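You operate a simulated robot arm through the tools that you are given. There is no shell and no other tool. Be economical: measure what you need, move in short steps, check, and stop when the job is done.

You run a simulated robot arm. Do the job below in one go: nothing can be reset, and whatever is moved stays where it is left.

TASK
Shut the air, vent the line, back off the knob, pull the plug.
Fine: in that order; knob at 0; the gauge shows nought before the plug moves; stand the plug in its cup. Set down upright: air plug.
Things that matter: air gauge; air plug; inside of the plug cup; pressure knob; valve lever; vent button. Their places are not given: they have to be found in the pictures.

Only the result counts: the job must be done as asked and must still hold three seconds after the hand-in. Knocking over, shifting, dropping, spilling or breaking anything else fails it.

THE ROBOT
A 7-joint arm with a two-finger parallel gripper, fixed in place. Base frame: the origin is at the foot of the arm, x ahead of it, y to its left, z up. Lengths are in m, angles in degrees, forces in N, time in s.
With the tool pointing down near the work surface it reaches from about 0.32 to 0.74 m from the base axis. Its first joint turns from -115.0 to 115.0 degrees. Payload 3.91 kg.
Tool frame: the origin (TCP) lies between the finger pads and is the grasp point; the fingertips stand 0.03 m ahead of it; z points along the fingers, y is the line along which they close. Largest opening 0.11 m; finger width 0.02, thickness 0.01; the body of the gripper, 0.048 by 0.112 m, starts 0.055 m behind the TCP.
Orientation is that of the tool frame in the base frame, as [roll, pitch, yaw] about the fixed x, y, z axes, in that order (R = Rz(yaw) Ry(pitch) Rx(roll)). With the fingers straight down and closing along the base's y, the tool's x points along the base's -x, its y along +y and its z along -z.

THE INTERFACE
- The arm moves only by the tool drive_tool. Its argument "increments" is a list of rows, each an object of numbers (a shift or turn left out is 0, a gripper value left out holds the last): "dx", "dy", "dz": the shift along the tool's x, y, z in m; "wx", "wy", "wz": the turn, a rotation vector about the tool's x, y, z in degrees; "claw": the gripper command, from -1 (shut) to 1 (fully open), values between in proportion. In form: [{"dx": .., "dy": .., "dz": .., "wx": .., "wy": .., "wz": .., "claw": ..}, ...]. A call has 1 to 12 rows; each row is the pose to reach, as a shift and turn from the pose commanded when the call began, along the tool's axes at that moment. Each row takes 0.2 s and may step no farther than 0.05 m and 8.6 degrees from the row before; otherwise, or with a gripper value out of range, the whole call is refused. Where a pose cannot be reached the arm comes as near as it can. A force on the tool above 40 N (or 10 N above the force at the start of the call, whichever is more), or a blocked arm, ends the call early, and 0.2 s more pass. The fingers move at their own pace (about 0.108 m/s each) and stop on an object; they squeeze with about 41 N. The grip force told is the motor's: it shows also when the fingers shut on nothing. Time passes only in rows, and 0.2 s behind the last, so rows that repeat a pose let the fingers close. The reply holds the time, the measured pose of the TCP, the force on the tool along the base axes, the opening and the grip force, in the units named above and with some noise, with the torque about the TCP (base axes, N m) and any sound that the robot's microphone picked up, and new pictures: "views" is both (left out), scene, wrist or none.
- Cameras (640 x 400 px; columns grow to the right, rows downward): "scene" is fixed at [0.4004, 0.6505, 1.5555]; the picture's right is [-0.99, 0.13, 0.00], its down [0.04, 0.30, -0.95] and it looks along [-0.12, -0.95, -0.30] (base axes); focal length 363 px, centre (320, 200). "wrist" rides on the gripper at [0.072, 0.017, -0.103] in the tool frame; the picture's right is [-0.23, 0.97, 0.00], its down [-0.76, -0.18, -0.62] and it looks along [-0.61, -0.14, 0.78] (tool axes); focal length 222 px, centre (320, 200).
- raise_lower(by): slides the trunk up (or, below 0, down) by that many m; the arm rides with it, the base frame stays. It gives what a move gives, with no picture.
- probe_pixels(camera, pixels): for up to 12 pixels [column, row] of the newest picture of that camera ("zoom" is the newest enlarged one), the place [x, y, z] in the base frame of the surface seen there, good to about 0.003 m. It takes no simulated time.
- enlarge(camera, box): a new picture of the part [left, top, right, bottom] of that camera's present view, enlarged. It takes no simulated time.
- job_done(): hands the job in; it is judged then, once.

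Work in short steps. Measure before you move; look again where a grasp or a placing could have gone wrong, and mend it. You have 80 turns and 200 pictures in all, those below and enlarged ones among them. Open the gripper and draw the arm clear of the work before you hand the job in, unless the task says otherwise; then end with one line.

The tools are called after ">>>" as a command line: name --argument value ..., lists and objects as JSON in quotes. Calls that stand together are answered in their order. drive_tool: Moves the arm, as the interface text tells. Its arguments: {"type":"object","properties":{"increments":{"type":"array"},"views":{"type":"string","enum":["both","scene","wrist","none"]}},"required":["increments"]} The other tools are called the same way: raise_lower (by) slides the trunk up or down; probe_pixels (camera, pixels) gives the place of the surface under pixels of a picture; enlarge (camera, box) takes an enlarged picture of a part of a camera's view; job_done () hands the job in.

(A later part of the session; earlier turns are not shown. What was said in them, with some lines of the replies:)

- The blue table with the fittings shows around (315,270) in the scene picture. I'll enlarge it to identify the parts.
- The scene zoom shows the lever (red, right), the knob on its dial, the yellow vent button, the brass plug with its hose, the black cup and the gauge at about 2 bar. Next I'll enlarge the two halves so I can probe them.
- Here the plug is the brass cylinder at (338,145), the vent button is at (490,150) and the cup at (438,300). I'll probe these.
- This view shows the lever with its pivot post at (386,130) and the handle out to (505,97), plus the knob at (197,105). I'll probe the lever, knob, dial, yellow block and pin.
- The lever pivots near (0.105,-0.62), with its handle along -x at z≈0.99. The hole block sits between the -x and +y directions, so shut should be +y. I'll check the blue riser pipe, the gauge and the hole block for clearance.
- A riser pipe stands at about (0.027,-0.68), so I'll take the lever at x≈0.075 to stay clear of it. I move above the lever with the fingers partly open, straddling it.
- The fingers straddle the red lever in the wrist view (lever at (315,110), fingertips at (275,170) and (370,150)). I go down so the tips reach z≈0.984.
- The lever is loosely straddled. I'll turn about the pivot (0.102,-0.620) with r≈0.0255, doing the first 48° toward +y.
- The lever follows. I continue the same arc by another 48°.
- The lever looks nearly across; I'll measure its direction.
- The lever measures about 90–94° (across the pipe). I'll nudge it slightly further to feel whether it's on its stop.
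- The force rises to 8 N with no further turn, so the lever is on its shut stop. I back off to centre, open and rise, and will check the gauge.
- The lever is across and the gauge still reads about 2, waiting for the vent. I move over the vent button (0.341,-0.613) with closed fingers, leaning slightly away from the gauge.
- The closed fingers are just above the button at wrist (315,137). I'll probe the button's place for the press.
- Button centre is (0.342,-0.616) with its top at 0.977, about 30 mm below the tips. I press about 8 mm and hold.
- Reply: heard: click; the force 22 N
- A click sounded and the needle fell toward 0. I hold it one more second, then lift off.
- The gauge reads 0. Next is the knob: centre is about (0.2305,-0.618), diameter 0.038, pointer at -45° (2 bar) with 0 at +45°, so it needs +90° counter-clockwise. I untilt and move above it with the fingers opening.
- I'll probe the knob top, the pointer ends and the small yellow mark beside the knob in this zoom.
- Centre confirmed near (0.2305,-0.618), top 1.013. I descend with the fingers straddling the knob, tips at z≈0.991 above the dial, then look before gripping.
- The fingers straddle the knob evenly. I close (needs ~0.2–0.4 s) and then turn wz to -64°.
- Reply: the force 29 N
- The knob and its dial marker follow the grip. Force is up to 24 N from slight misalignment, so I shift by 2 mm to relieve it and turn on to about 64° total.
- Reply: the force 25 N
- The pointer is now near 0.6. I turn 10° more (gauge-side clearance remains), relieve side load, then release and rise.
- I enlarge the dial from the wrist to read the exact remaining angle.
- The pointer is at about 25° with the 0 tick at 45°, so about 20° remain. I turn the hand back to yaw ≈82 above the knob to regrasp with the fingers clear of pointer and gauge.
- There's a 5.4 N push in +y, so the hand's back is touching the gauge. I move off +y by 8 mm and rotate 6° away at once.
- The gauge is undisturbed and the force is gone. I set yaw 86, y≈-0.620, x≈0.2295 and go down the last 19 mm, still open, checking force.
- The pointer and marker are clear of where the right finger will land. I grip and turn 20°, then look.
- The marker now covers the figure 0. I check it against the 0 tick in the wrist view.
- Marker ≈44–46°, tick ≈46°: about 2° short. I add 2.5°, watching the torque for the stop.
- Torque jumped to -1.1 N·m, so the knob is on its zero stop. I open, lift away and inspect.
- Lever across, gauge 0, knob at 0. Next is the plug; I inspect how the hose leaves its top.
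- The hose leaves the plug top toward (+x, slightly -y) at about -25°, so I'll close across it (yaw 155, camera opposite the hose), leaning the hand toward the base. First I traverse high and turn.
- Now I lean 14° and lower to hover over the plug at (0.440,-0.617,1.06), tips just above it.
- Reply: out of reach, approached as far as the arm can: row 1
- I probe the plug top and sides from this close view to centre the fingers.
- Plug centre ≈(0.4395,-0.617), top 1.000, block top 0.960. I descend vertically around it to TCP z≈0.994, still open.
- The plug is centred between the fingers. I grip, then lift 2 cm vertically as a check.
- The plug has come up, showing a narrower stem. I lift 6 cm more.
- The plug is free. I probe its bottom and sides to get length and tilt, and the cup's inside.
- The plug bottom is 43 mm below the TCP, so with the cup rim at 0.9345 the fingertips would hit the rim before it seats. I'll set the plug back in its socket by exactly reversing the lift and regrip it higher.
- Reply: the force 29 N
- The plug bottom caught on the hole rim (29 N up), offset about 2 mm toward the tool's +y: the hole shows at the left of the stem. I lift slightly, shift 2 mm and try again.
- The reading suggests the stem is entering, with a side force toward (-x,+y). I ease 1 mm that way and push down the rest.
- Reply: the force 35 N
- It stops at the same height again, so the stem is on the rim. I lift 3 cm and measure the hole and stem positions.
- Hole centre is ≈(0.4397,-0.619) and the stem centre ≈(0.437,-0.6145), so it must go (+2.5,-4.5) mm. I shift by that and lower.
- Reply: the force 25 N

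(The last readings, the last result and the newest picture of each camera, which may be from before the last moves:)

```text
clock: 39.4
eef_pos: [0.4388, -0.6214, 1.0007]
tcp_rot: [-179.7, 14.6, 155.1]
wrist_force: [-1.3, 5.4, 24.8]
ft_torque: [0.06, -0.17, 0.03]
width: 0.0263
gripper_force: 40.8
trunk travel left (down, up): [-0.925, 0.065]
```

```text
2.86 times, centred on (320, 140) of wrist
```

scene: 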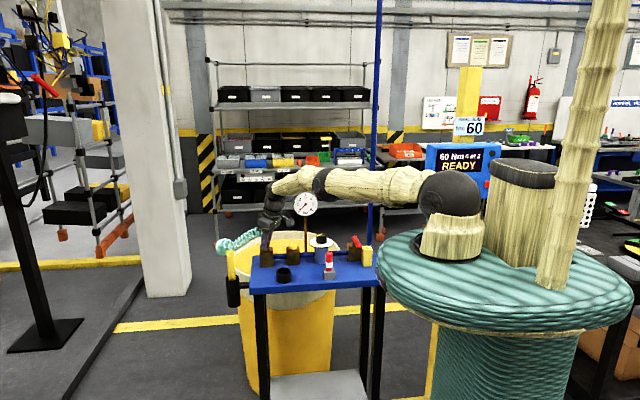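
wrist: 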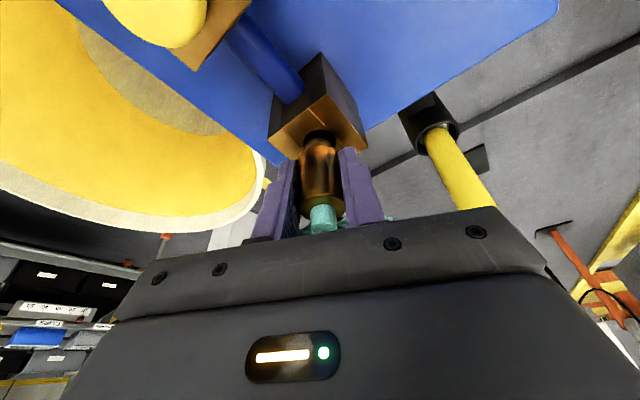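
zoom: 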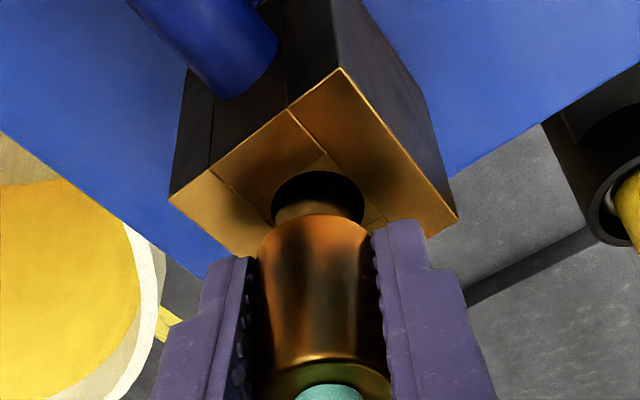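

Now the hole shows beyond the stem (toward tool +x) by about 3 mm. I ease up, shift +3 mm in tool x and +0.6 mm in y, and lower again.

>>> drive_tool --increments '[{"dx": -0.0019, "dz": -0.0078}, {"dx": 0.001, "dy": 0.0006, "dz": -0.0085}, {"dx": 0.0018, "dy": 0.0006, "dz": -0.0045}, {"dx": 0.0026, "dy": 0.0006, "dz": -0.0015}]'

>>> enlarge --camera "wrist" --box '[260, 70, 380, 210]'

```text
clock: 40.4
eef_pos: [0.4358, -0.6173, 0.9938]
tcp_rot: [180.0, 14.1, 155.0]
wrist_force: [3.3, 0.4, -0.5]
ft_torque: [0.02, -0.11, -0.02]
width: 0.0264
gripper_force: 41.2
trunk travel left (down, up): [-0.925, 0.065]
```

scene: 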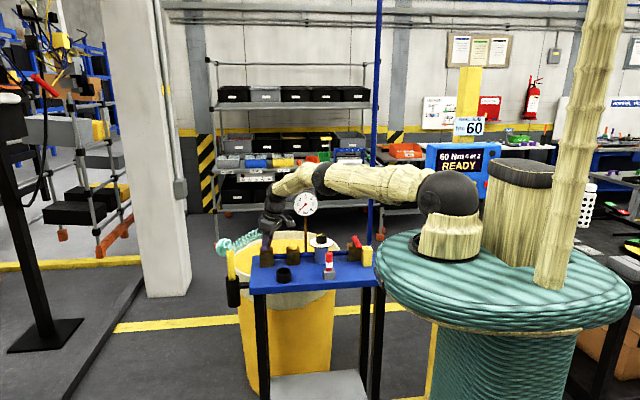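
wrist: 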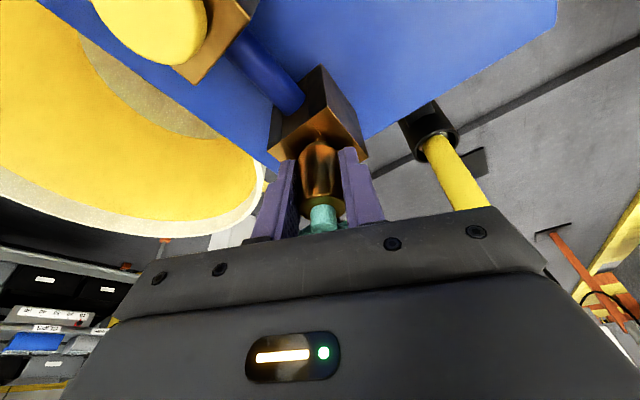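

```text
2.86 times, centred on (320, 140) of wrist
```

zoom: 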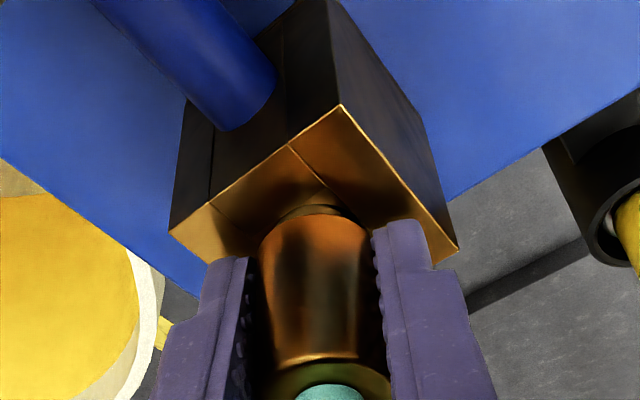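

It dropped in (no vertical force at 0.9938). I lower 2 mm more, open to about 5 cm, and rise 20 mm for a higher grip.

>>> drive_tool --increments '[{"dx": 0.0005, "dz": 0.0019}, {"dx": 0.0005, "dz": 0.0019, "claw": -0.1}, {"dx": 0.0005, "dz": 0.0019, "claw": -0.1}, {"dx": -0.002, "dz": -0.008, "claw": -0.1}, {"dx": -0.0048, "dz": -0.0194, "claw": -0.1}]'

>>> enlarge --camera "wrist" --box '[240, 70, 400, 230]'

>>> enlarge --camera "scene" --box '[235, 215, 299, 270]'

```text
clock: 41.6
eef_pos: [0.4377, -0.6208, 1.014]
tcp_rot: [179.9, 14.1, 155.1]
wrist_force: [0.5, 0.2, -0.3]
ft_torque: [-0.01, 0.0, 0.01]
width: 0.0495
gripper_force: 0.1
trunk travel left (down, up): [-0.925, 0.065]
```

scene: 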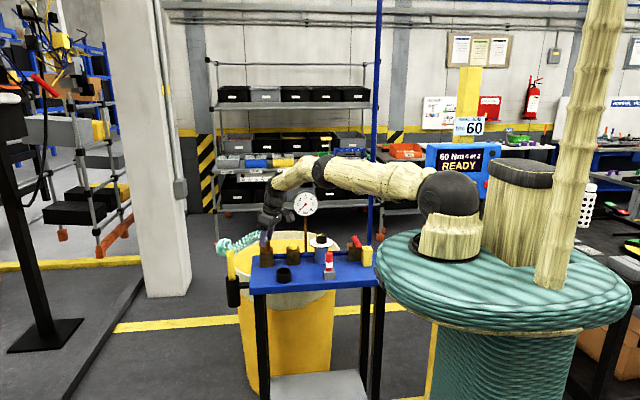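
wrist: 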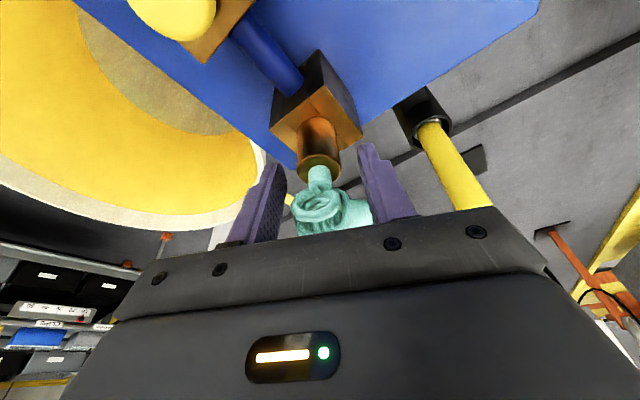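

```text
2.50 times, centred on (320, 150) of wrist
```

zoom: 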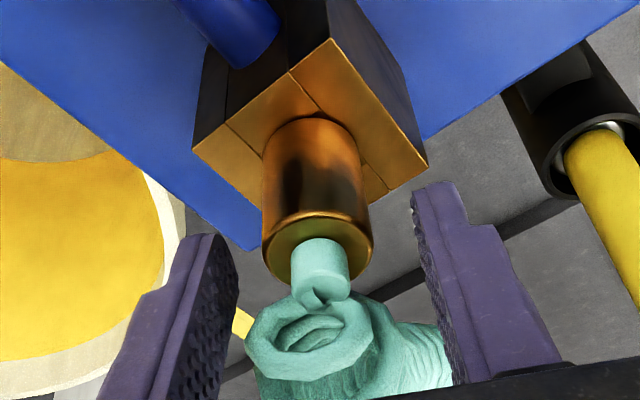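

```text
7.27 times, centred on (267, 242) of scene
```

zoom: 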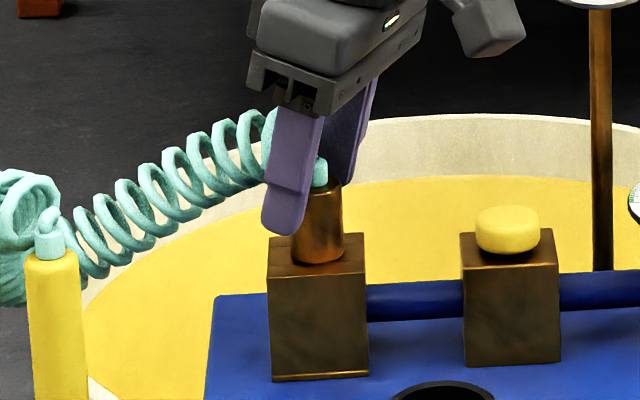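

The plug is reseated upright and the tips now overlap about its top 15 mm. I shift 5 mm in tool +x to centre the tips on it, close and lift 1.5 cm.

>>> drive_tool --increments '[{"dx": 0.0051, "dy": 0.0015, "dz": -0.0002}, {"dx": 0.0051, "dy": 0.0015, "dz": -0.0002, "claw": -1}, {"dx": 0.0051, "dy": 0.0015, "dz": -0.0002}, {"dx": 0.0051, "dy": 0.0015, "dz": -0.0002}, {"dx": 0.0027, "dy": 0.0015, "dz": -0.0099}, {"dx": 0.0015, "dy": 0.0015, "dz": -0.0148}]'

>>> enlarge --camera "wrist" --box '[240, 70, 400, 230]'

>>> enlarge --camera "scene" --box '[235, 215, 299, 270]'

```text
clock: 43.0
eef_pos: [0.4321, -0.6168, 1.0255]
tcp_rot: [180.0, 14.2, 155.0]
wrist_force: [0.1, -1.1, -0.3]
ft_torque: [0.0, 0.03, -0.03]
width: 0.0259
gripper_force: 41.1
trunk travel left (down, up): [-0.925, 0.065]
```

scene: 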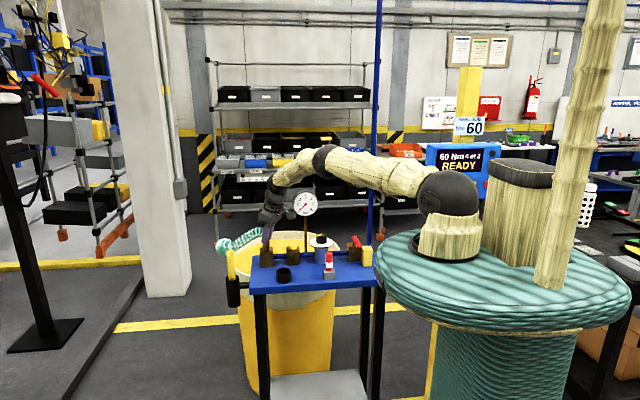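
wrist: 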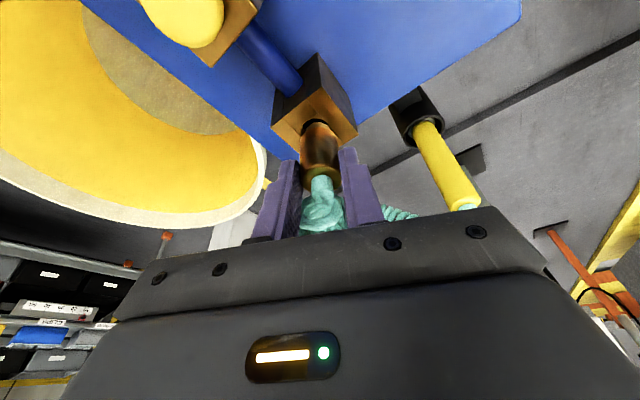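

```text
2.50 times, centred on (320, 150) of wrist
```

zoom: 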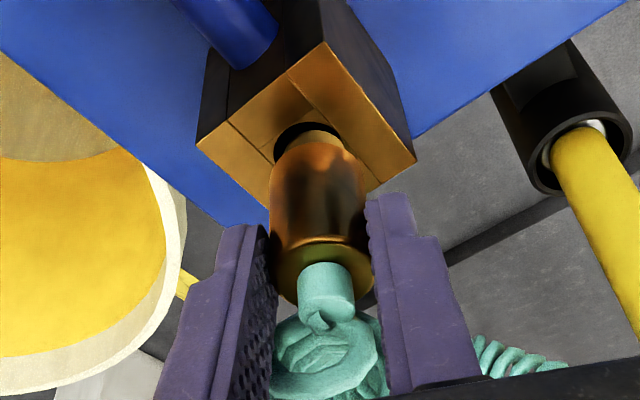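

```text
7.27 times, centred on (267, 242) of scene
```

zoom: 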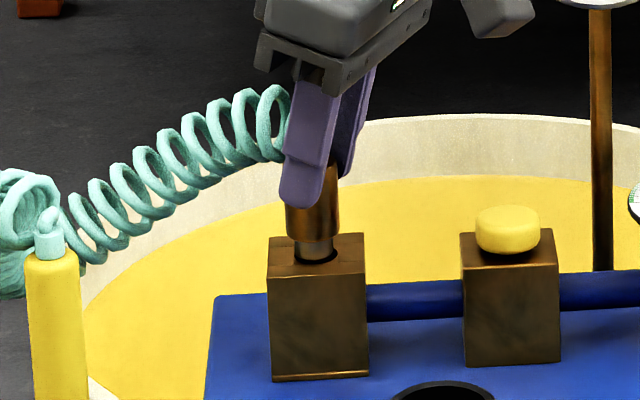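

The higher grip holds and the plug comes up straight. I lift another 5.5 cm.

>>> drive_tool --increments '[{"dx": -0.0044, "dz": -0.0178}, {"dx": -0.0089, "dz": -0.0356}, {"dx": -0.0133, "dz": -0.0534}]'

>>> enlarge --camera "scene" --box '[235, 205, 311, 270]'

>>> enlarge --camera "wrist" --box '[240, 70, 400, 230]'

```text
clock: 43.8
eef_pos: [0.4331, -0.6137, 1.0811]
tcp_rot: [179.9, 14.2, 155.0]
wrist_force: [-0.9, -0.6, -0.5]
ft_torque: [-0.01, -0.03, -0.02]
width: 0.0262
gripper_force: 40.4
trunk travel left (down, up): [-0.925, 0.065]
```

scene: 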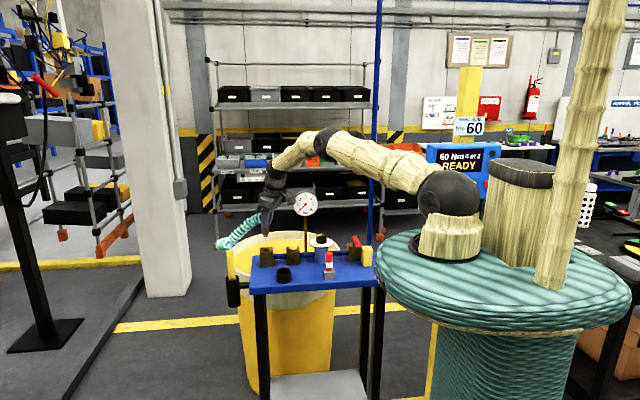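
wrist: 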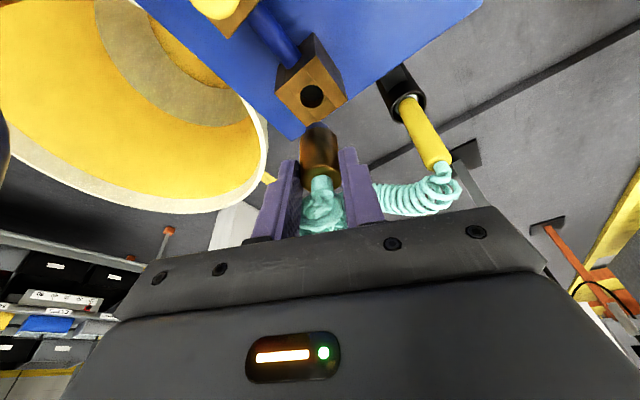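

```text
6.15 times, centred on (273, 238) of scene
```

zoom: 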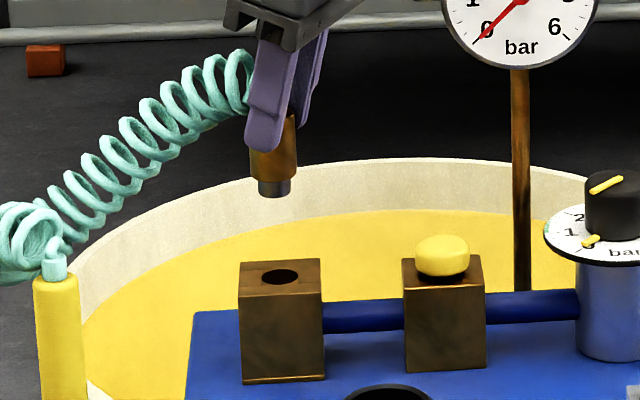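

```text
2.50 times, centred on (320, 150) of wrist
```

zoom: 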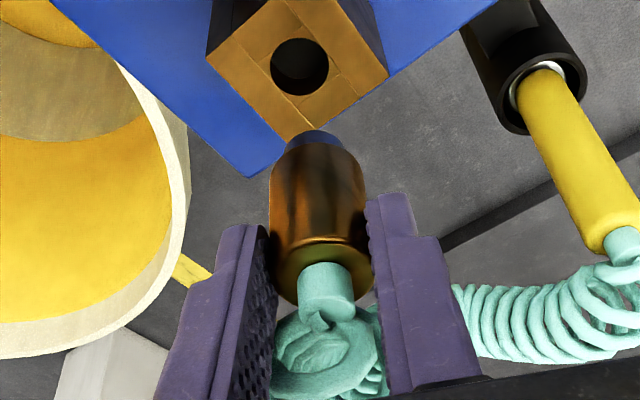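

I probe the plug here to get its offset from the TCP.

>>> probe_pixels --camera "zoom" --pixels '[[318, 160], [318, 190], [318, 220], [318, 140], [285, 200], [352, 200]]'

>>> enlarge --camera "scene" --box '[235, 205, 311, 270]'

>>> probe_pixels --camera "zoom" --pixels '[[280, 150], [280, 170], [272, 185], [272, 194], [258, 187], [287, 187]]'

```text
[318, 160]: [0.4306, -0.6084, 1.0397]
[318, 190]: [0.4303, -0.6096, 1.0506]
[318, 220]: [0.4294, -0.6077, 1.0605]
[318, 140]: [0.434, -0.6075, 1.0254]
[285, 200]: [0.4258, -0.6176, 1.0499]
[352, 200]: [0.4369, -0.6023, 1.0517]
```

```text
6.15 times, centred on (273, 238) of scene
```

zoom: 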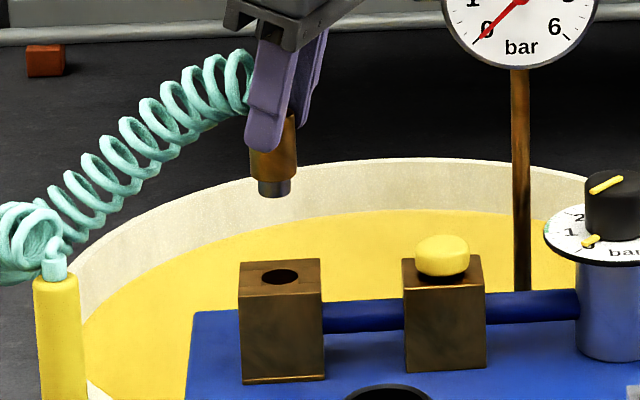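

```text
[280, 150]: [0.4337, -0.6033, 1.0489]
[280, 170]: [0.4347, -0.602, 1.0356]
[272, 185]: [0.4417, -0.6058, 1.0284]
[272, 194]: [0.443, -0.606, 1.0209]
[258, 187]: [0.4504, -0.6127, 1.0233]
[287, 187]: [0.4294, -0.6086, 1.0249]
```

Plug centre ≈(0.4405,-0.6155), bottom z≈1.020 (61 mm below the TCP). I carry it level to above the cup at (0.3798,-0.4935).

>>> drive_tool --increments '[{"dx": 0.0206, "dy": 0.0171, "dz": -0.0051}, {"dx": 0.0412, "dy": 0.0341, "dz": -0.0103}, {"dx": 0.0619, "dy": 0.0512, "dz": -0.0154}, {"dx": 0.0825, "dy": 0.0682, "dz": -0.0206}, {"dx": 0.1031, "dy": 0.0853, "dz": -0.0257}, {"dx": 0.1031, "dy": 0.0853, "dz": -0.0257}]'

>>> enlarge --camera "scene" --box '[235, 215, 331, 295]'

>>> enlarge --camera "wrist" --box '[240, 60, 400, 220]'

```text
clock: 45.2
eef_pos: [0.3724, -0.4955, 1.0814]
tcp_rot: [180.0, 14.2, 155.0]
wrist_force: [0.4, 0.4, -1.9]
ft_torque: [-0.02, 0.07, -0.03]
width: 0.0259
gripper_force: 41.0
trunk travel left (down, up): [-0.925, 0.065]
```

scene: 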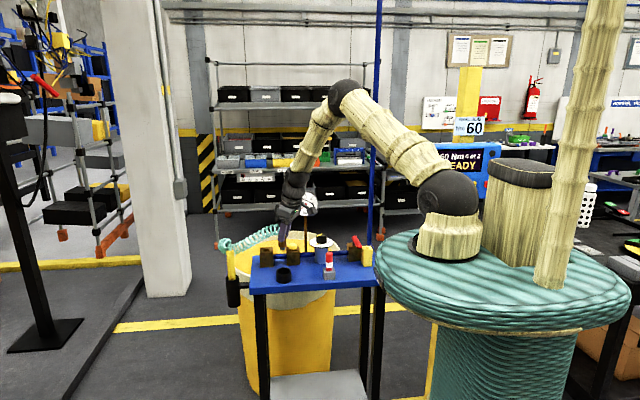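
wrist: 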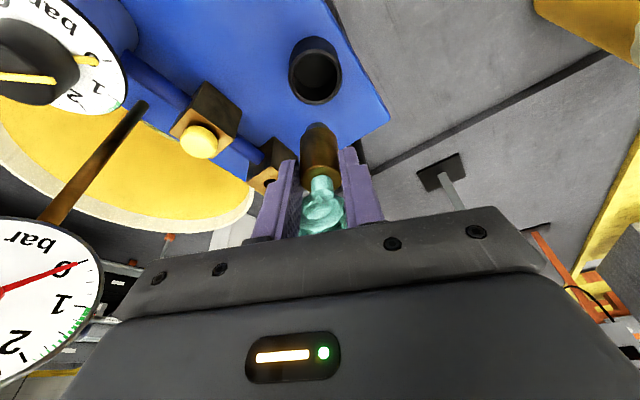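

```text
5.00 times, centred on (283, 255) of scene
```

zoom: 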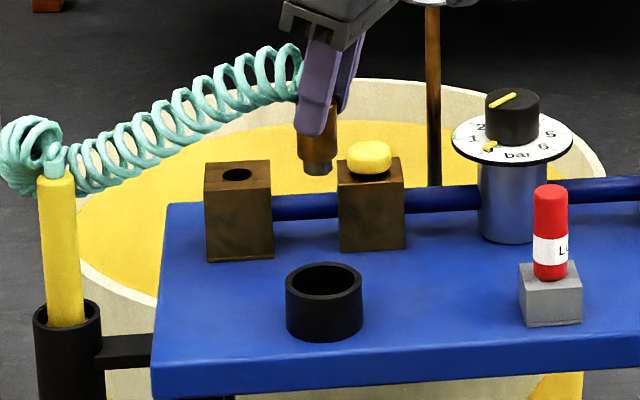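

```text
2.50 times, centred on (320, 140) of wrist
```

zoom: 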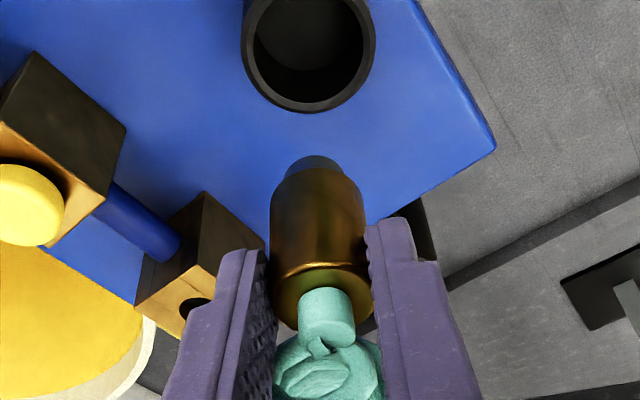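

I probe cup rim, cup floor and plug from both views before lowering.

>>> probe_pixels --camera "zoom" --pixels '[[308, 30], [308, 50], [246, 35], [371, 35], [308, 106], [254, 35], [362, 35], [318, 165], [318, 210], [318, 240]]'

>>> enlarge --camera "scene" --box '[260, 230, 308, 290]'

```text
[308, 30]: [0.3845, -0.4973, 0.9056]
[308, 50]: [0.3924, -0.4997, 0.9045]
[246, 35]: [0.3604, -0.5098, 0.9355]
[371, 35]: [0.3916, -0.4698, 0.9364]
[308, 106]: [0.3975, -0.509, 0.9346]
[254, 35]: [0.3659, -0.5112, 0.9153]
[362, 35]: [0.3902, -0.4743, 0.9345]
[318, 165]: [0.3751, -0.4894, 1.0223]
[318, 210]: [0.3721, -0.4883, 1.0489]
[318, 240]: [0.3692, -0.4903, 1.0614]
```

```text
6.67 times, centred on (284, 260) of scene
```

zoom: 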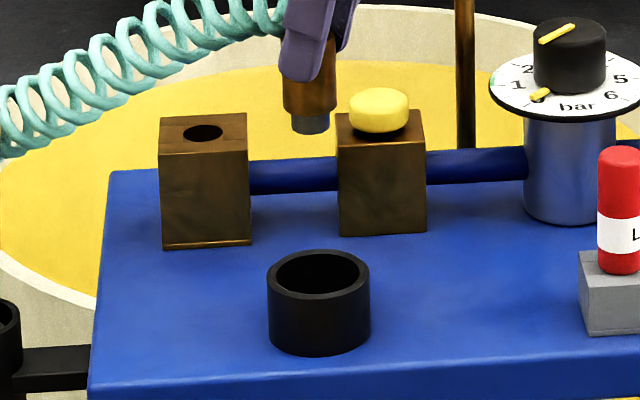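

>>> probe_pixels --camera "zoom" --pixels '[[310, 118], [310, 130], [294, 122], [327, 122], [310, 100], [268, 280], [369, 280], [277, 272], [360, 272], [319, 252], [319, 296], [319, 258]]'

```text
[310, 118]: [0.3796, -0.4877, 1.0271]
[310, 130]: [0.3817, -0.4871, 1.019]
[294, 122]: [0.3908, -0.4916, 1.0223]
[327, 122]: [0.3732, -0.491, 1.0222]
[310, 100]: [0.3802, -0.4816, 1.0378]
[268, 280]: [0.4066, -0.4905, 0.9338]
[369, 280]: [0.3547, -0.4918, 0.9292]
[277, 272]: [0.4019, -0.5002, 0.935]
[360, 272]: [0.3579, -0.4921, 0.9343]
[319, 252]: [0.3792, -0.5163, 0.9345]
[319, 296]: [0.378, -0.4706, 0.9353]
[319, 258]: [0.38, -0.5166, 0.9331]
```

Cup centre ≈(0.380,-0.4935), floor 0.905; plug ≈(0.383,-0.496), bottom ≈1.018. I correct by (-3,+2) mm and lower to about 3 cm above the floor, then look.

>>> drive_tool --increments '[{"dx": 0.0034, "dy": 0.0005, "dz": -0.0008}, {"dx": 0.0107, "dy": 0.0005, "dz": 0.0283}, {"dx": 0.0179, "dy": 0.0005, "dz": 0.0574}, {"dx": 0.0228, "dy": 0.0005, "dz": 0.0768}]'

>>> enlarge --camera "scene" --box '[260, 230, 308, 290]'

>>> enlarge --camera "wrist" --box '[240, 60, 400, 220]'

```text
clock: 46.2
eef_pos: [0.3722, -0.4928, 1.0024]
tcp_rot: [179.9, 14.1, 155.1]
wrist_force: [0.3, 0.9, -0.3]
ft_torque: [-0.01, 0.0, 0.01]
width: 0.0256
gripper_force: 40.4
trunk travel left (down, up): [-0.925, 0.065]
```

scene: 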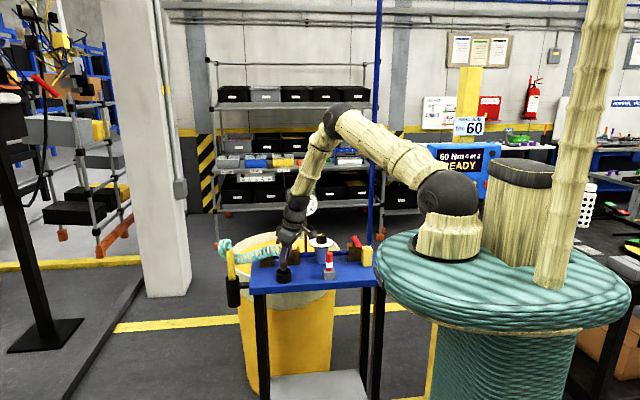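
wrist: 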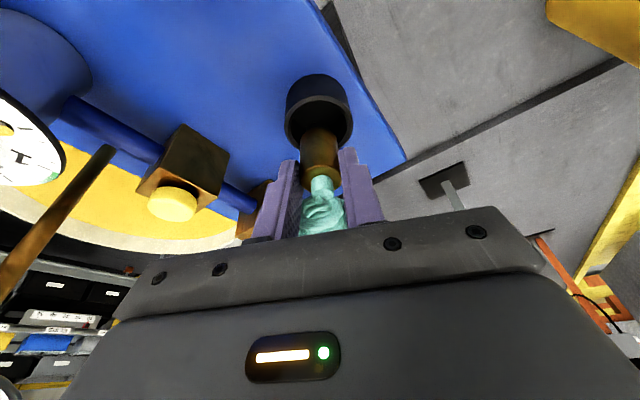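

```text
6.67 times, centred on (284, 260) of scene
```

zoom: 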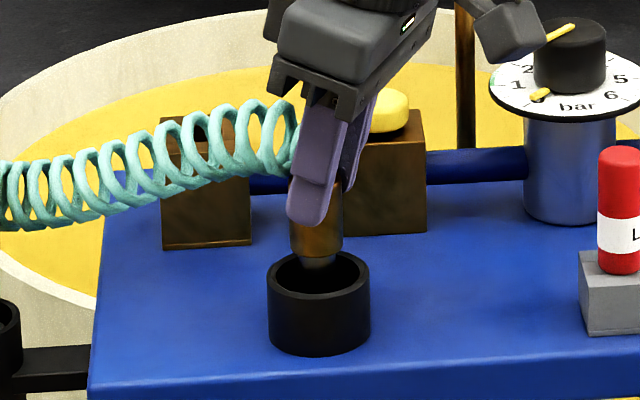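

```text
2.50 times, centred on (320, 140) of wrist
```

zoom: 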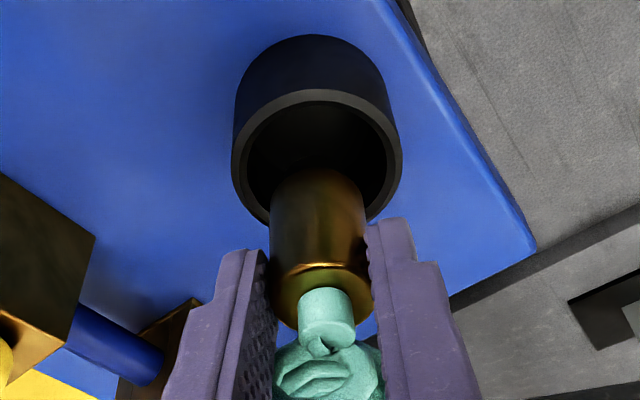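

The plug is centred over the cup and just entering. I lower the remaining ~33 mm in small steps, watching the force.

>>> drive_tool --increments '[{"dx": 0.0036, "dz": 0.0146}, {"dx": 0.0063, "dz": 0.0252}, {"dx": 0.0075, "dz": 0.0301}, {"dx": 0.008, "dz": 0.032}]'

>>> enlarge --camera "scene" --box '[260, 230, 308, 290]'

>>> enlarge --camera "wrist" --box '[240, 60, 400, 220]'

```text
clock: 47.2
eef_pos: [0.3727, -0.4923, 0.9692]
tcp_rot: [179.9, 14.3, 155.0]
wrist_force: [-0.4, -0.1, 4.8]
ft_torque: [0.01, 0.02, 0.02]
width: 0.0259
gripper_force: 40.8
trunk travel left (down, up): [-0.925, 0.065]
```

scene: 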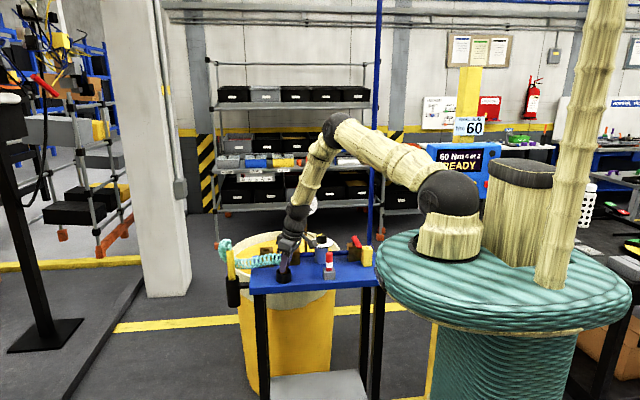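
wrist: 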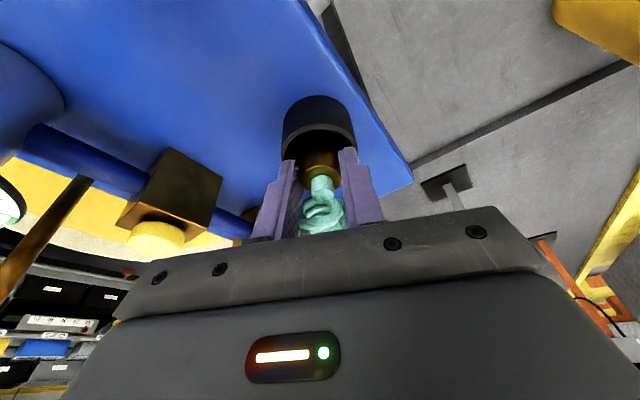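

```text
6.67 times, centred on (284, 260) of scene
```

zoom: 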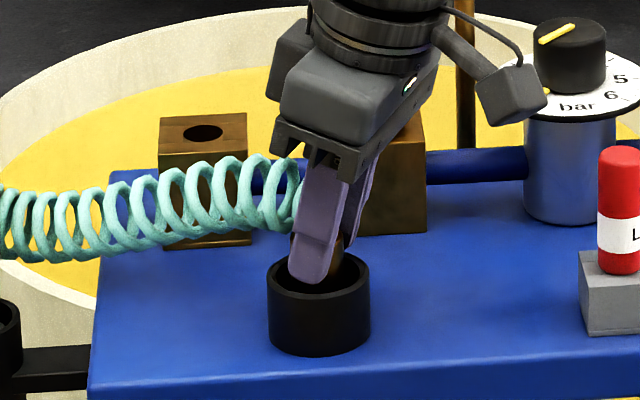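

```text
2.50 times, centred on (320, 140) of wrist
```

zoom: 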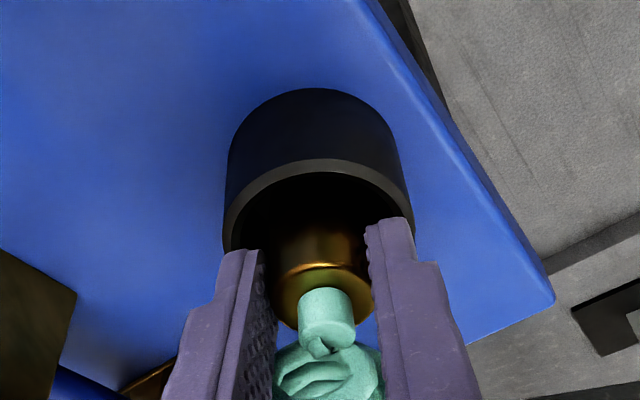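

A 4.8 N upward contact at TCP 0.969 matches the plug standing on the cup floor. I open gently and watch whether it stays upright.

>>> drive_tool --increments '[{"claw": -0.45}, {"claw": -0.35}, {"claw": -0.3}]'

>>> enlarge --camera "scene" --box '[260, 230, 308, 290]'

>>> enlarge --camera "wrist" --box '[240, 60, 400, 220]'

```text
clock: 48.0
eef_pos: [0.3719, -0.4907, 0.9693]
tcp_rot: [179.8, 14.2, 155.0]
wrist_force: [0.4, -0.6, 0.6]
ft_torque: [0.02, -0.01, -0.01]
width: 0.0386
gripper_force: 0.2
trunk travel left (down, up): [-0.925, 0.065]
```

scene: 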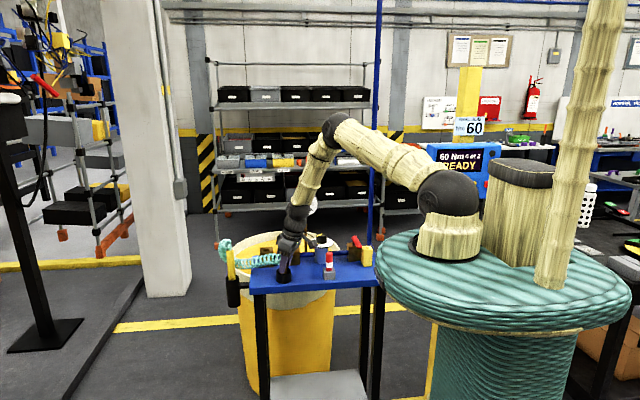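
wrist: 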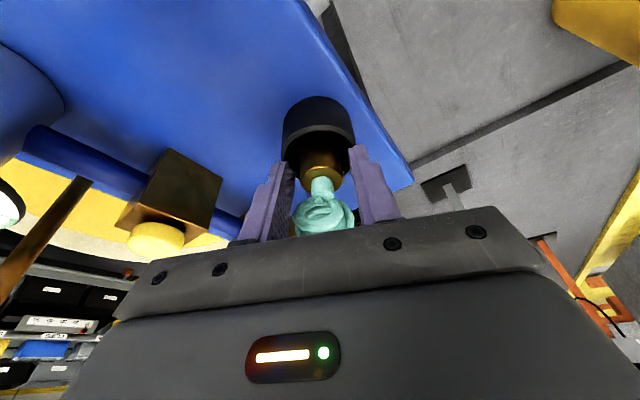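

```text
6.67 times, centred on (284, 260) of scene
```

zoom: 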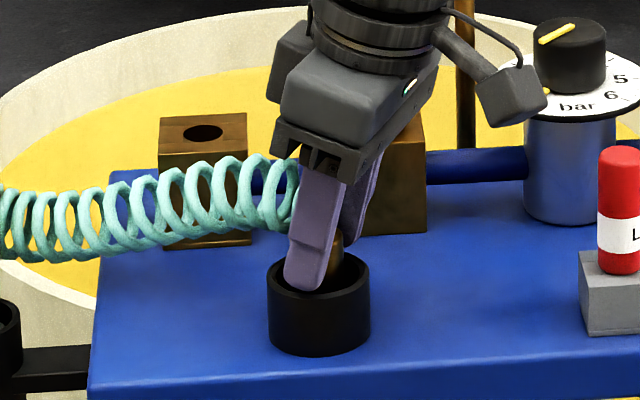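

```text
2.50 times, centred on (320, 140) of wrist
```

zoom: 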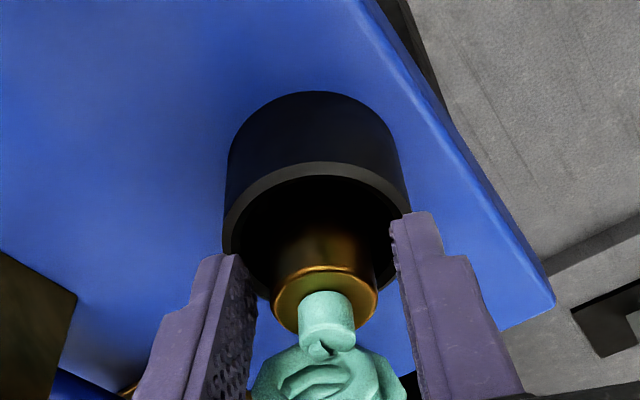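

The plug stands free. I rise vertically, opening a bit more once clear of the rim.

>>> drive_tool --increments '[{"dx": -0.0036, "dz": -0.0146}, {"dx": -0.0085, "dz": -0.034, "claw": 0}, {"dx": -0.0157, "dz": -0.063}, {"dx": -0.0242, "dz": -0.097}, {"dx": -0.0339, "dz": -0.136}, {"dx": -0.0436, "dz": -0.175}]'

>>> enlarge --camera "scene" --box '[220, 180, 390, 290]'

>>> enlarge --camera "scene" --box '[260, 235, 308, 290]'

```text
clock: 49.4
eef_pos: [0.368, -0.4909, 1.1535]
tcp_rot: [179.8, 14.2, 155.1]
wrist_force: [-0.5, 0.0, -0.2]
ft_torque: [0.0, -0.01, -0.01]
width: 0.055
gripper_force: 0.0
trunk travel left (down, up): [-0.925, 0.065]
```

scene: 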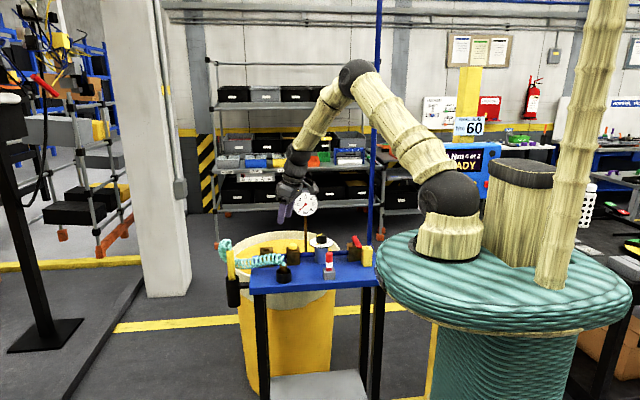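
wrist: 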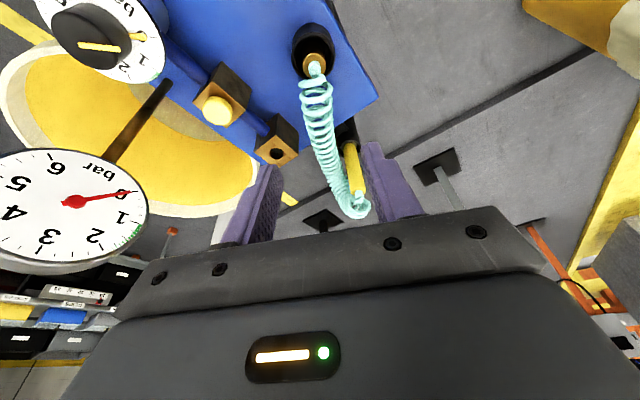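

```text
3.64 times, centred on (305, 235) of scene
```

zoom: 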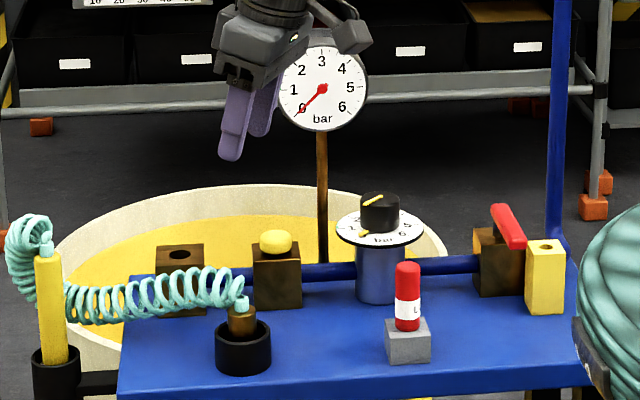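

```text
7.27 times, centred on (284, 262) of scene
```

zoom: 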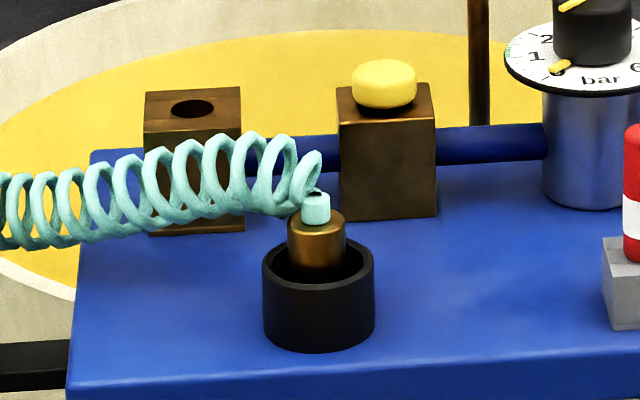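

The plug stands upright in the cup, the gauge reads 0, the knob is at 0 and the lever is across. I draw the arm clear, open, and check stability over a few seconds.

>>> drive_tool --increments '[{"dz": -0.04, "claw": 1}, {"dx": 0.02, "dz": -0.08}, {"dx": 0.05, "dz": -0.11}, {"dx": 0.08, "dz": -0.13}, {"dx": 0.08, "dz": -0.13}, {"dx": 0.08, "dz": -0.13}, {"dx": 0.08, "dz": -0.13}, {"dx": 0.08, "dz": -0.13}, {"dx": 0.08, "dz": -0.13}, {"dx": 0.08, "dz": -0.13}]'

>>> enlarge --camera "scene" --box '[220, 180, 390, 290]'

>>> enlarge --camera "scene" --box '[260, 225, 340, 290]'

```text
clock: 51.6
eef_pos: [0.2651, -0.4467, 1.2588]
tcp_rot: [180.0, 14.2, 155.1]
wrist_force: [-0.2, 0.1, 0.0]
ft_torque: [0.01, -0.04, 0.01]
width: 0.1098
gripper_force: 0.0
trunk travel left (down, up): [-0.925, 0.065]
```

scene: 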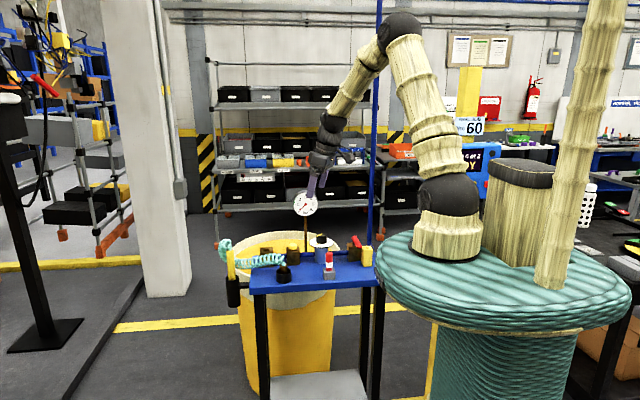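
wrist: 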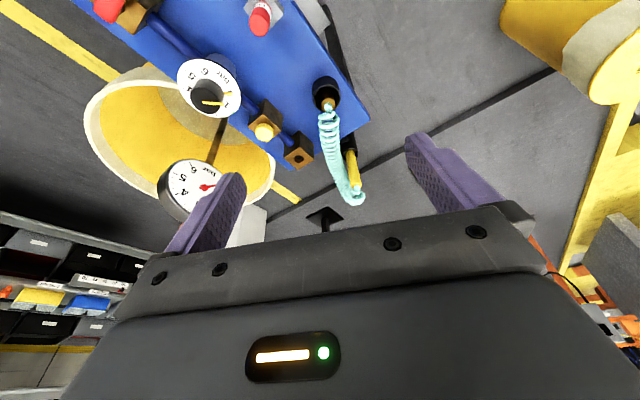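

```text
3.64 times, centred on (305, 235) of scene
```

zoom: 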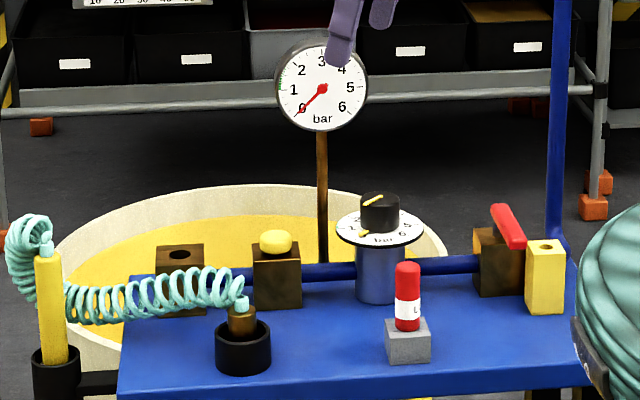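

```text
6.15 times, centred on (300, 258) of scene
```

zoom: 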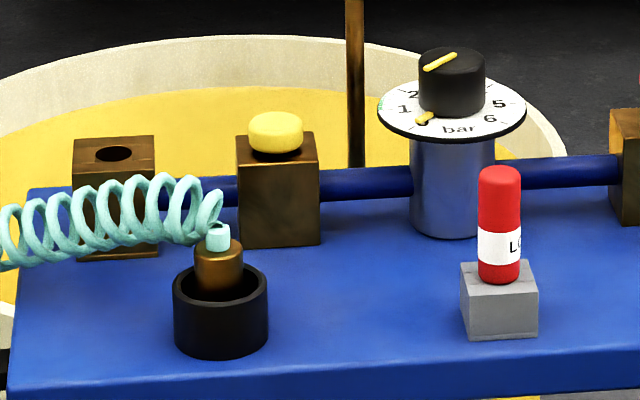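

Nothing has shifted: the plug is upright in the cup at (218,260) of the zoom, the knob is at 0, the gauge is at 0, the lever is shut, and the arm is clear and open. I hand the job in.

>>> job_done

```text
The job is handed in.
```

The air is shut, the line is vented to 0, the knob is at 0 and the plug stands upright in its cup; with the gauge already at 0, I put the plug back in its socket once to grip it higher, and the gripper briefly brushed the gauge without visibly moving it.
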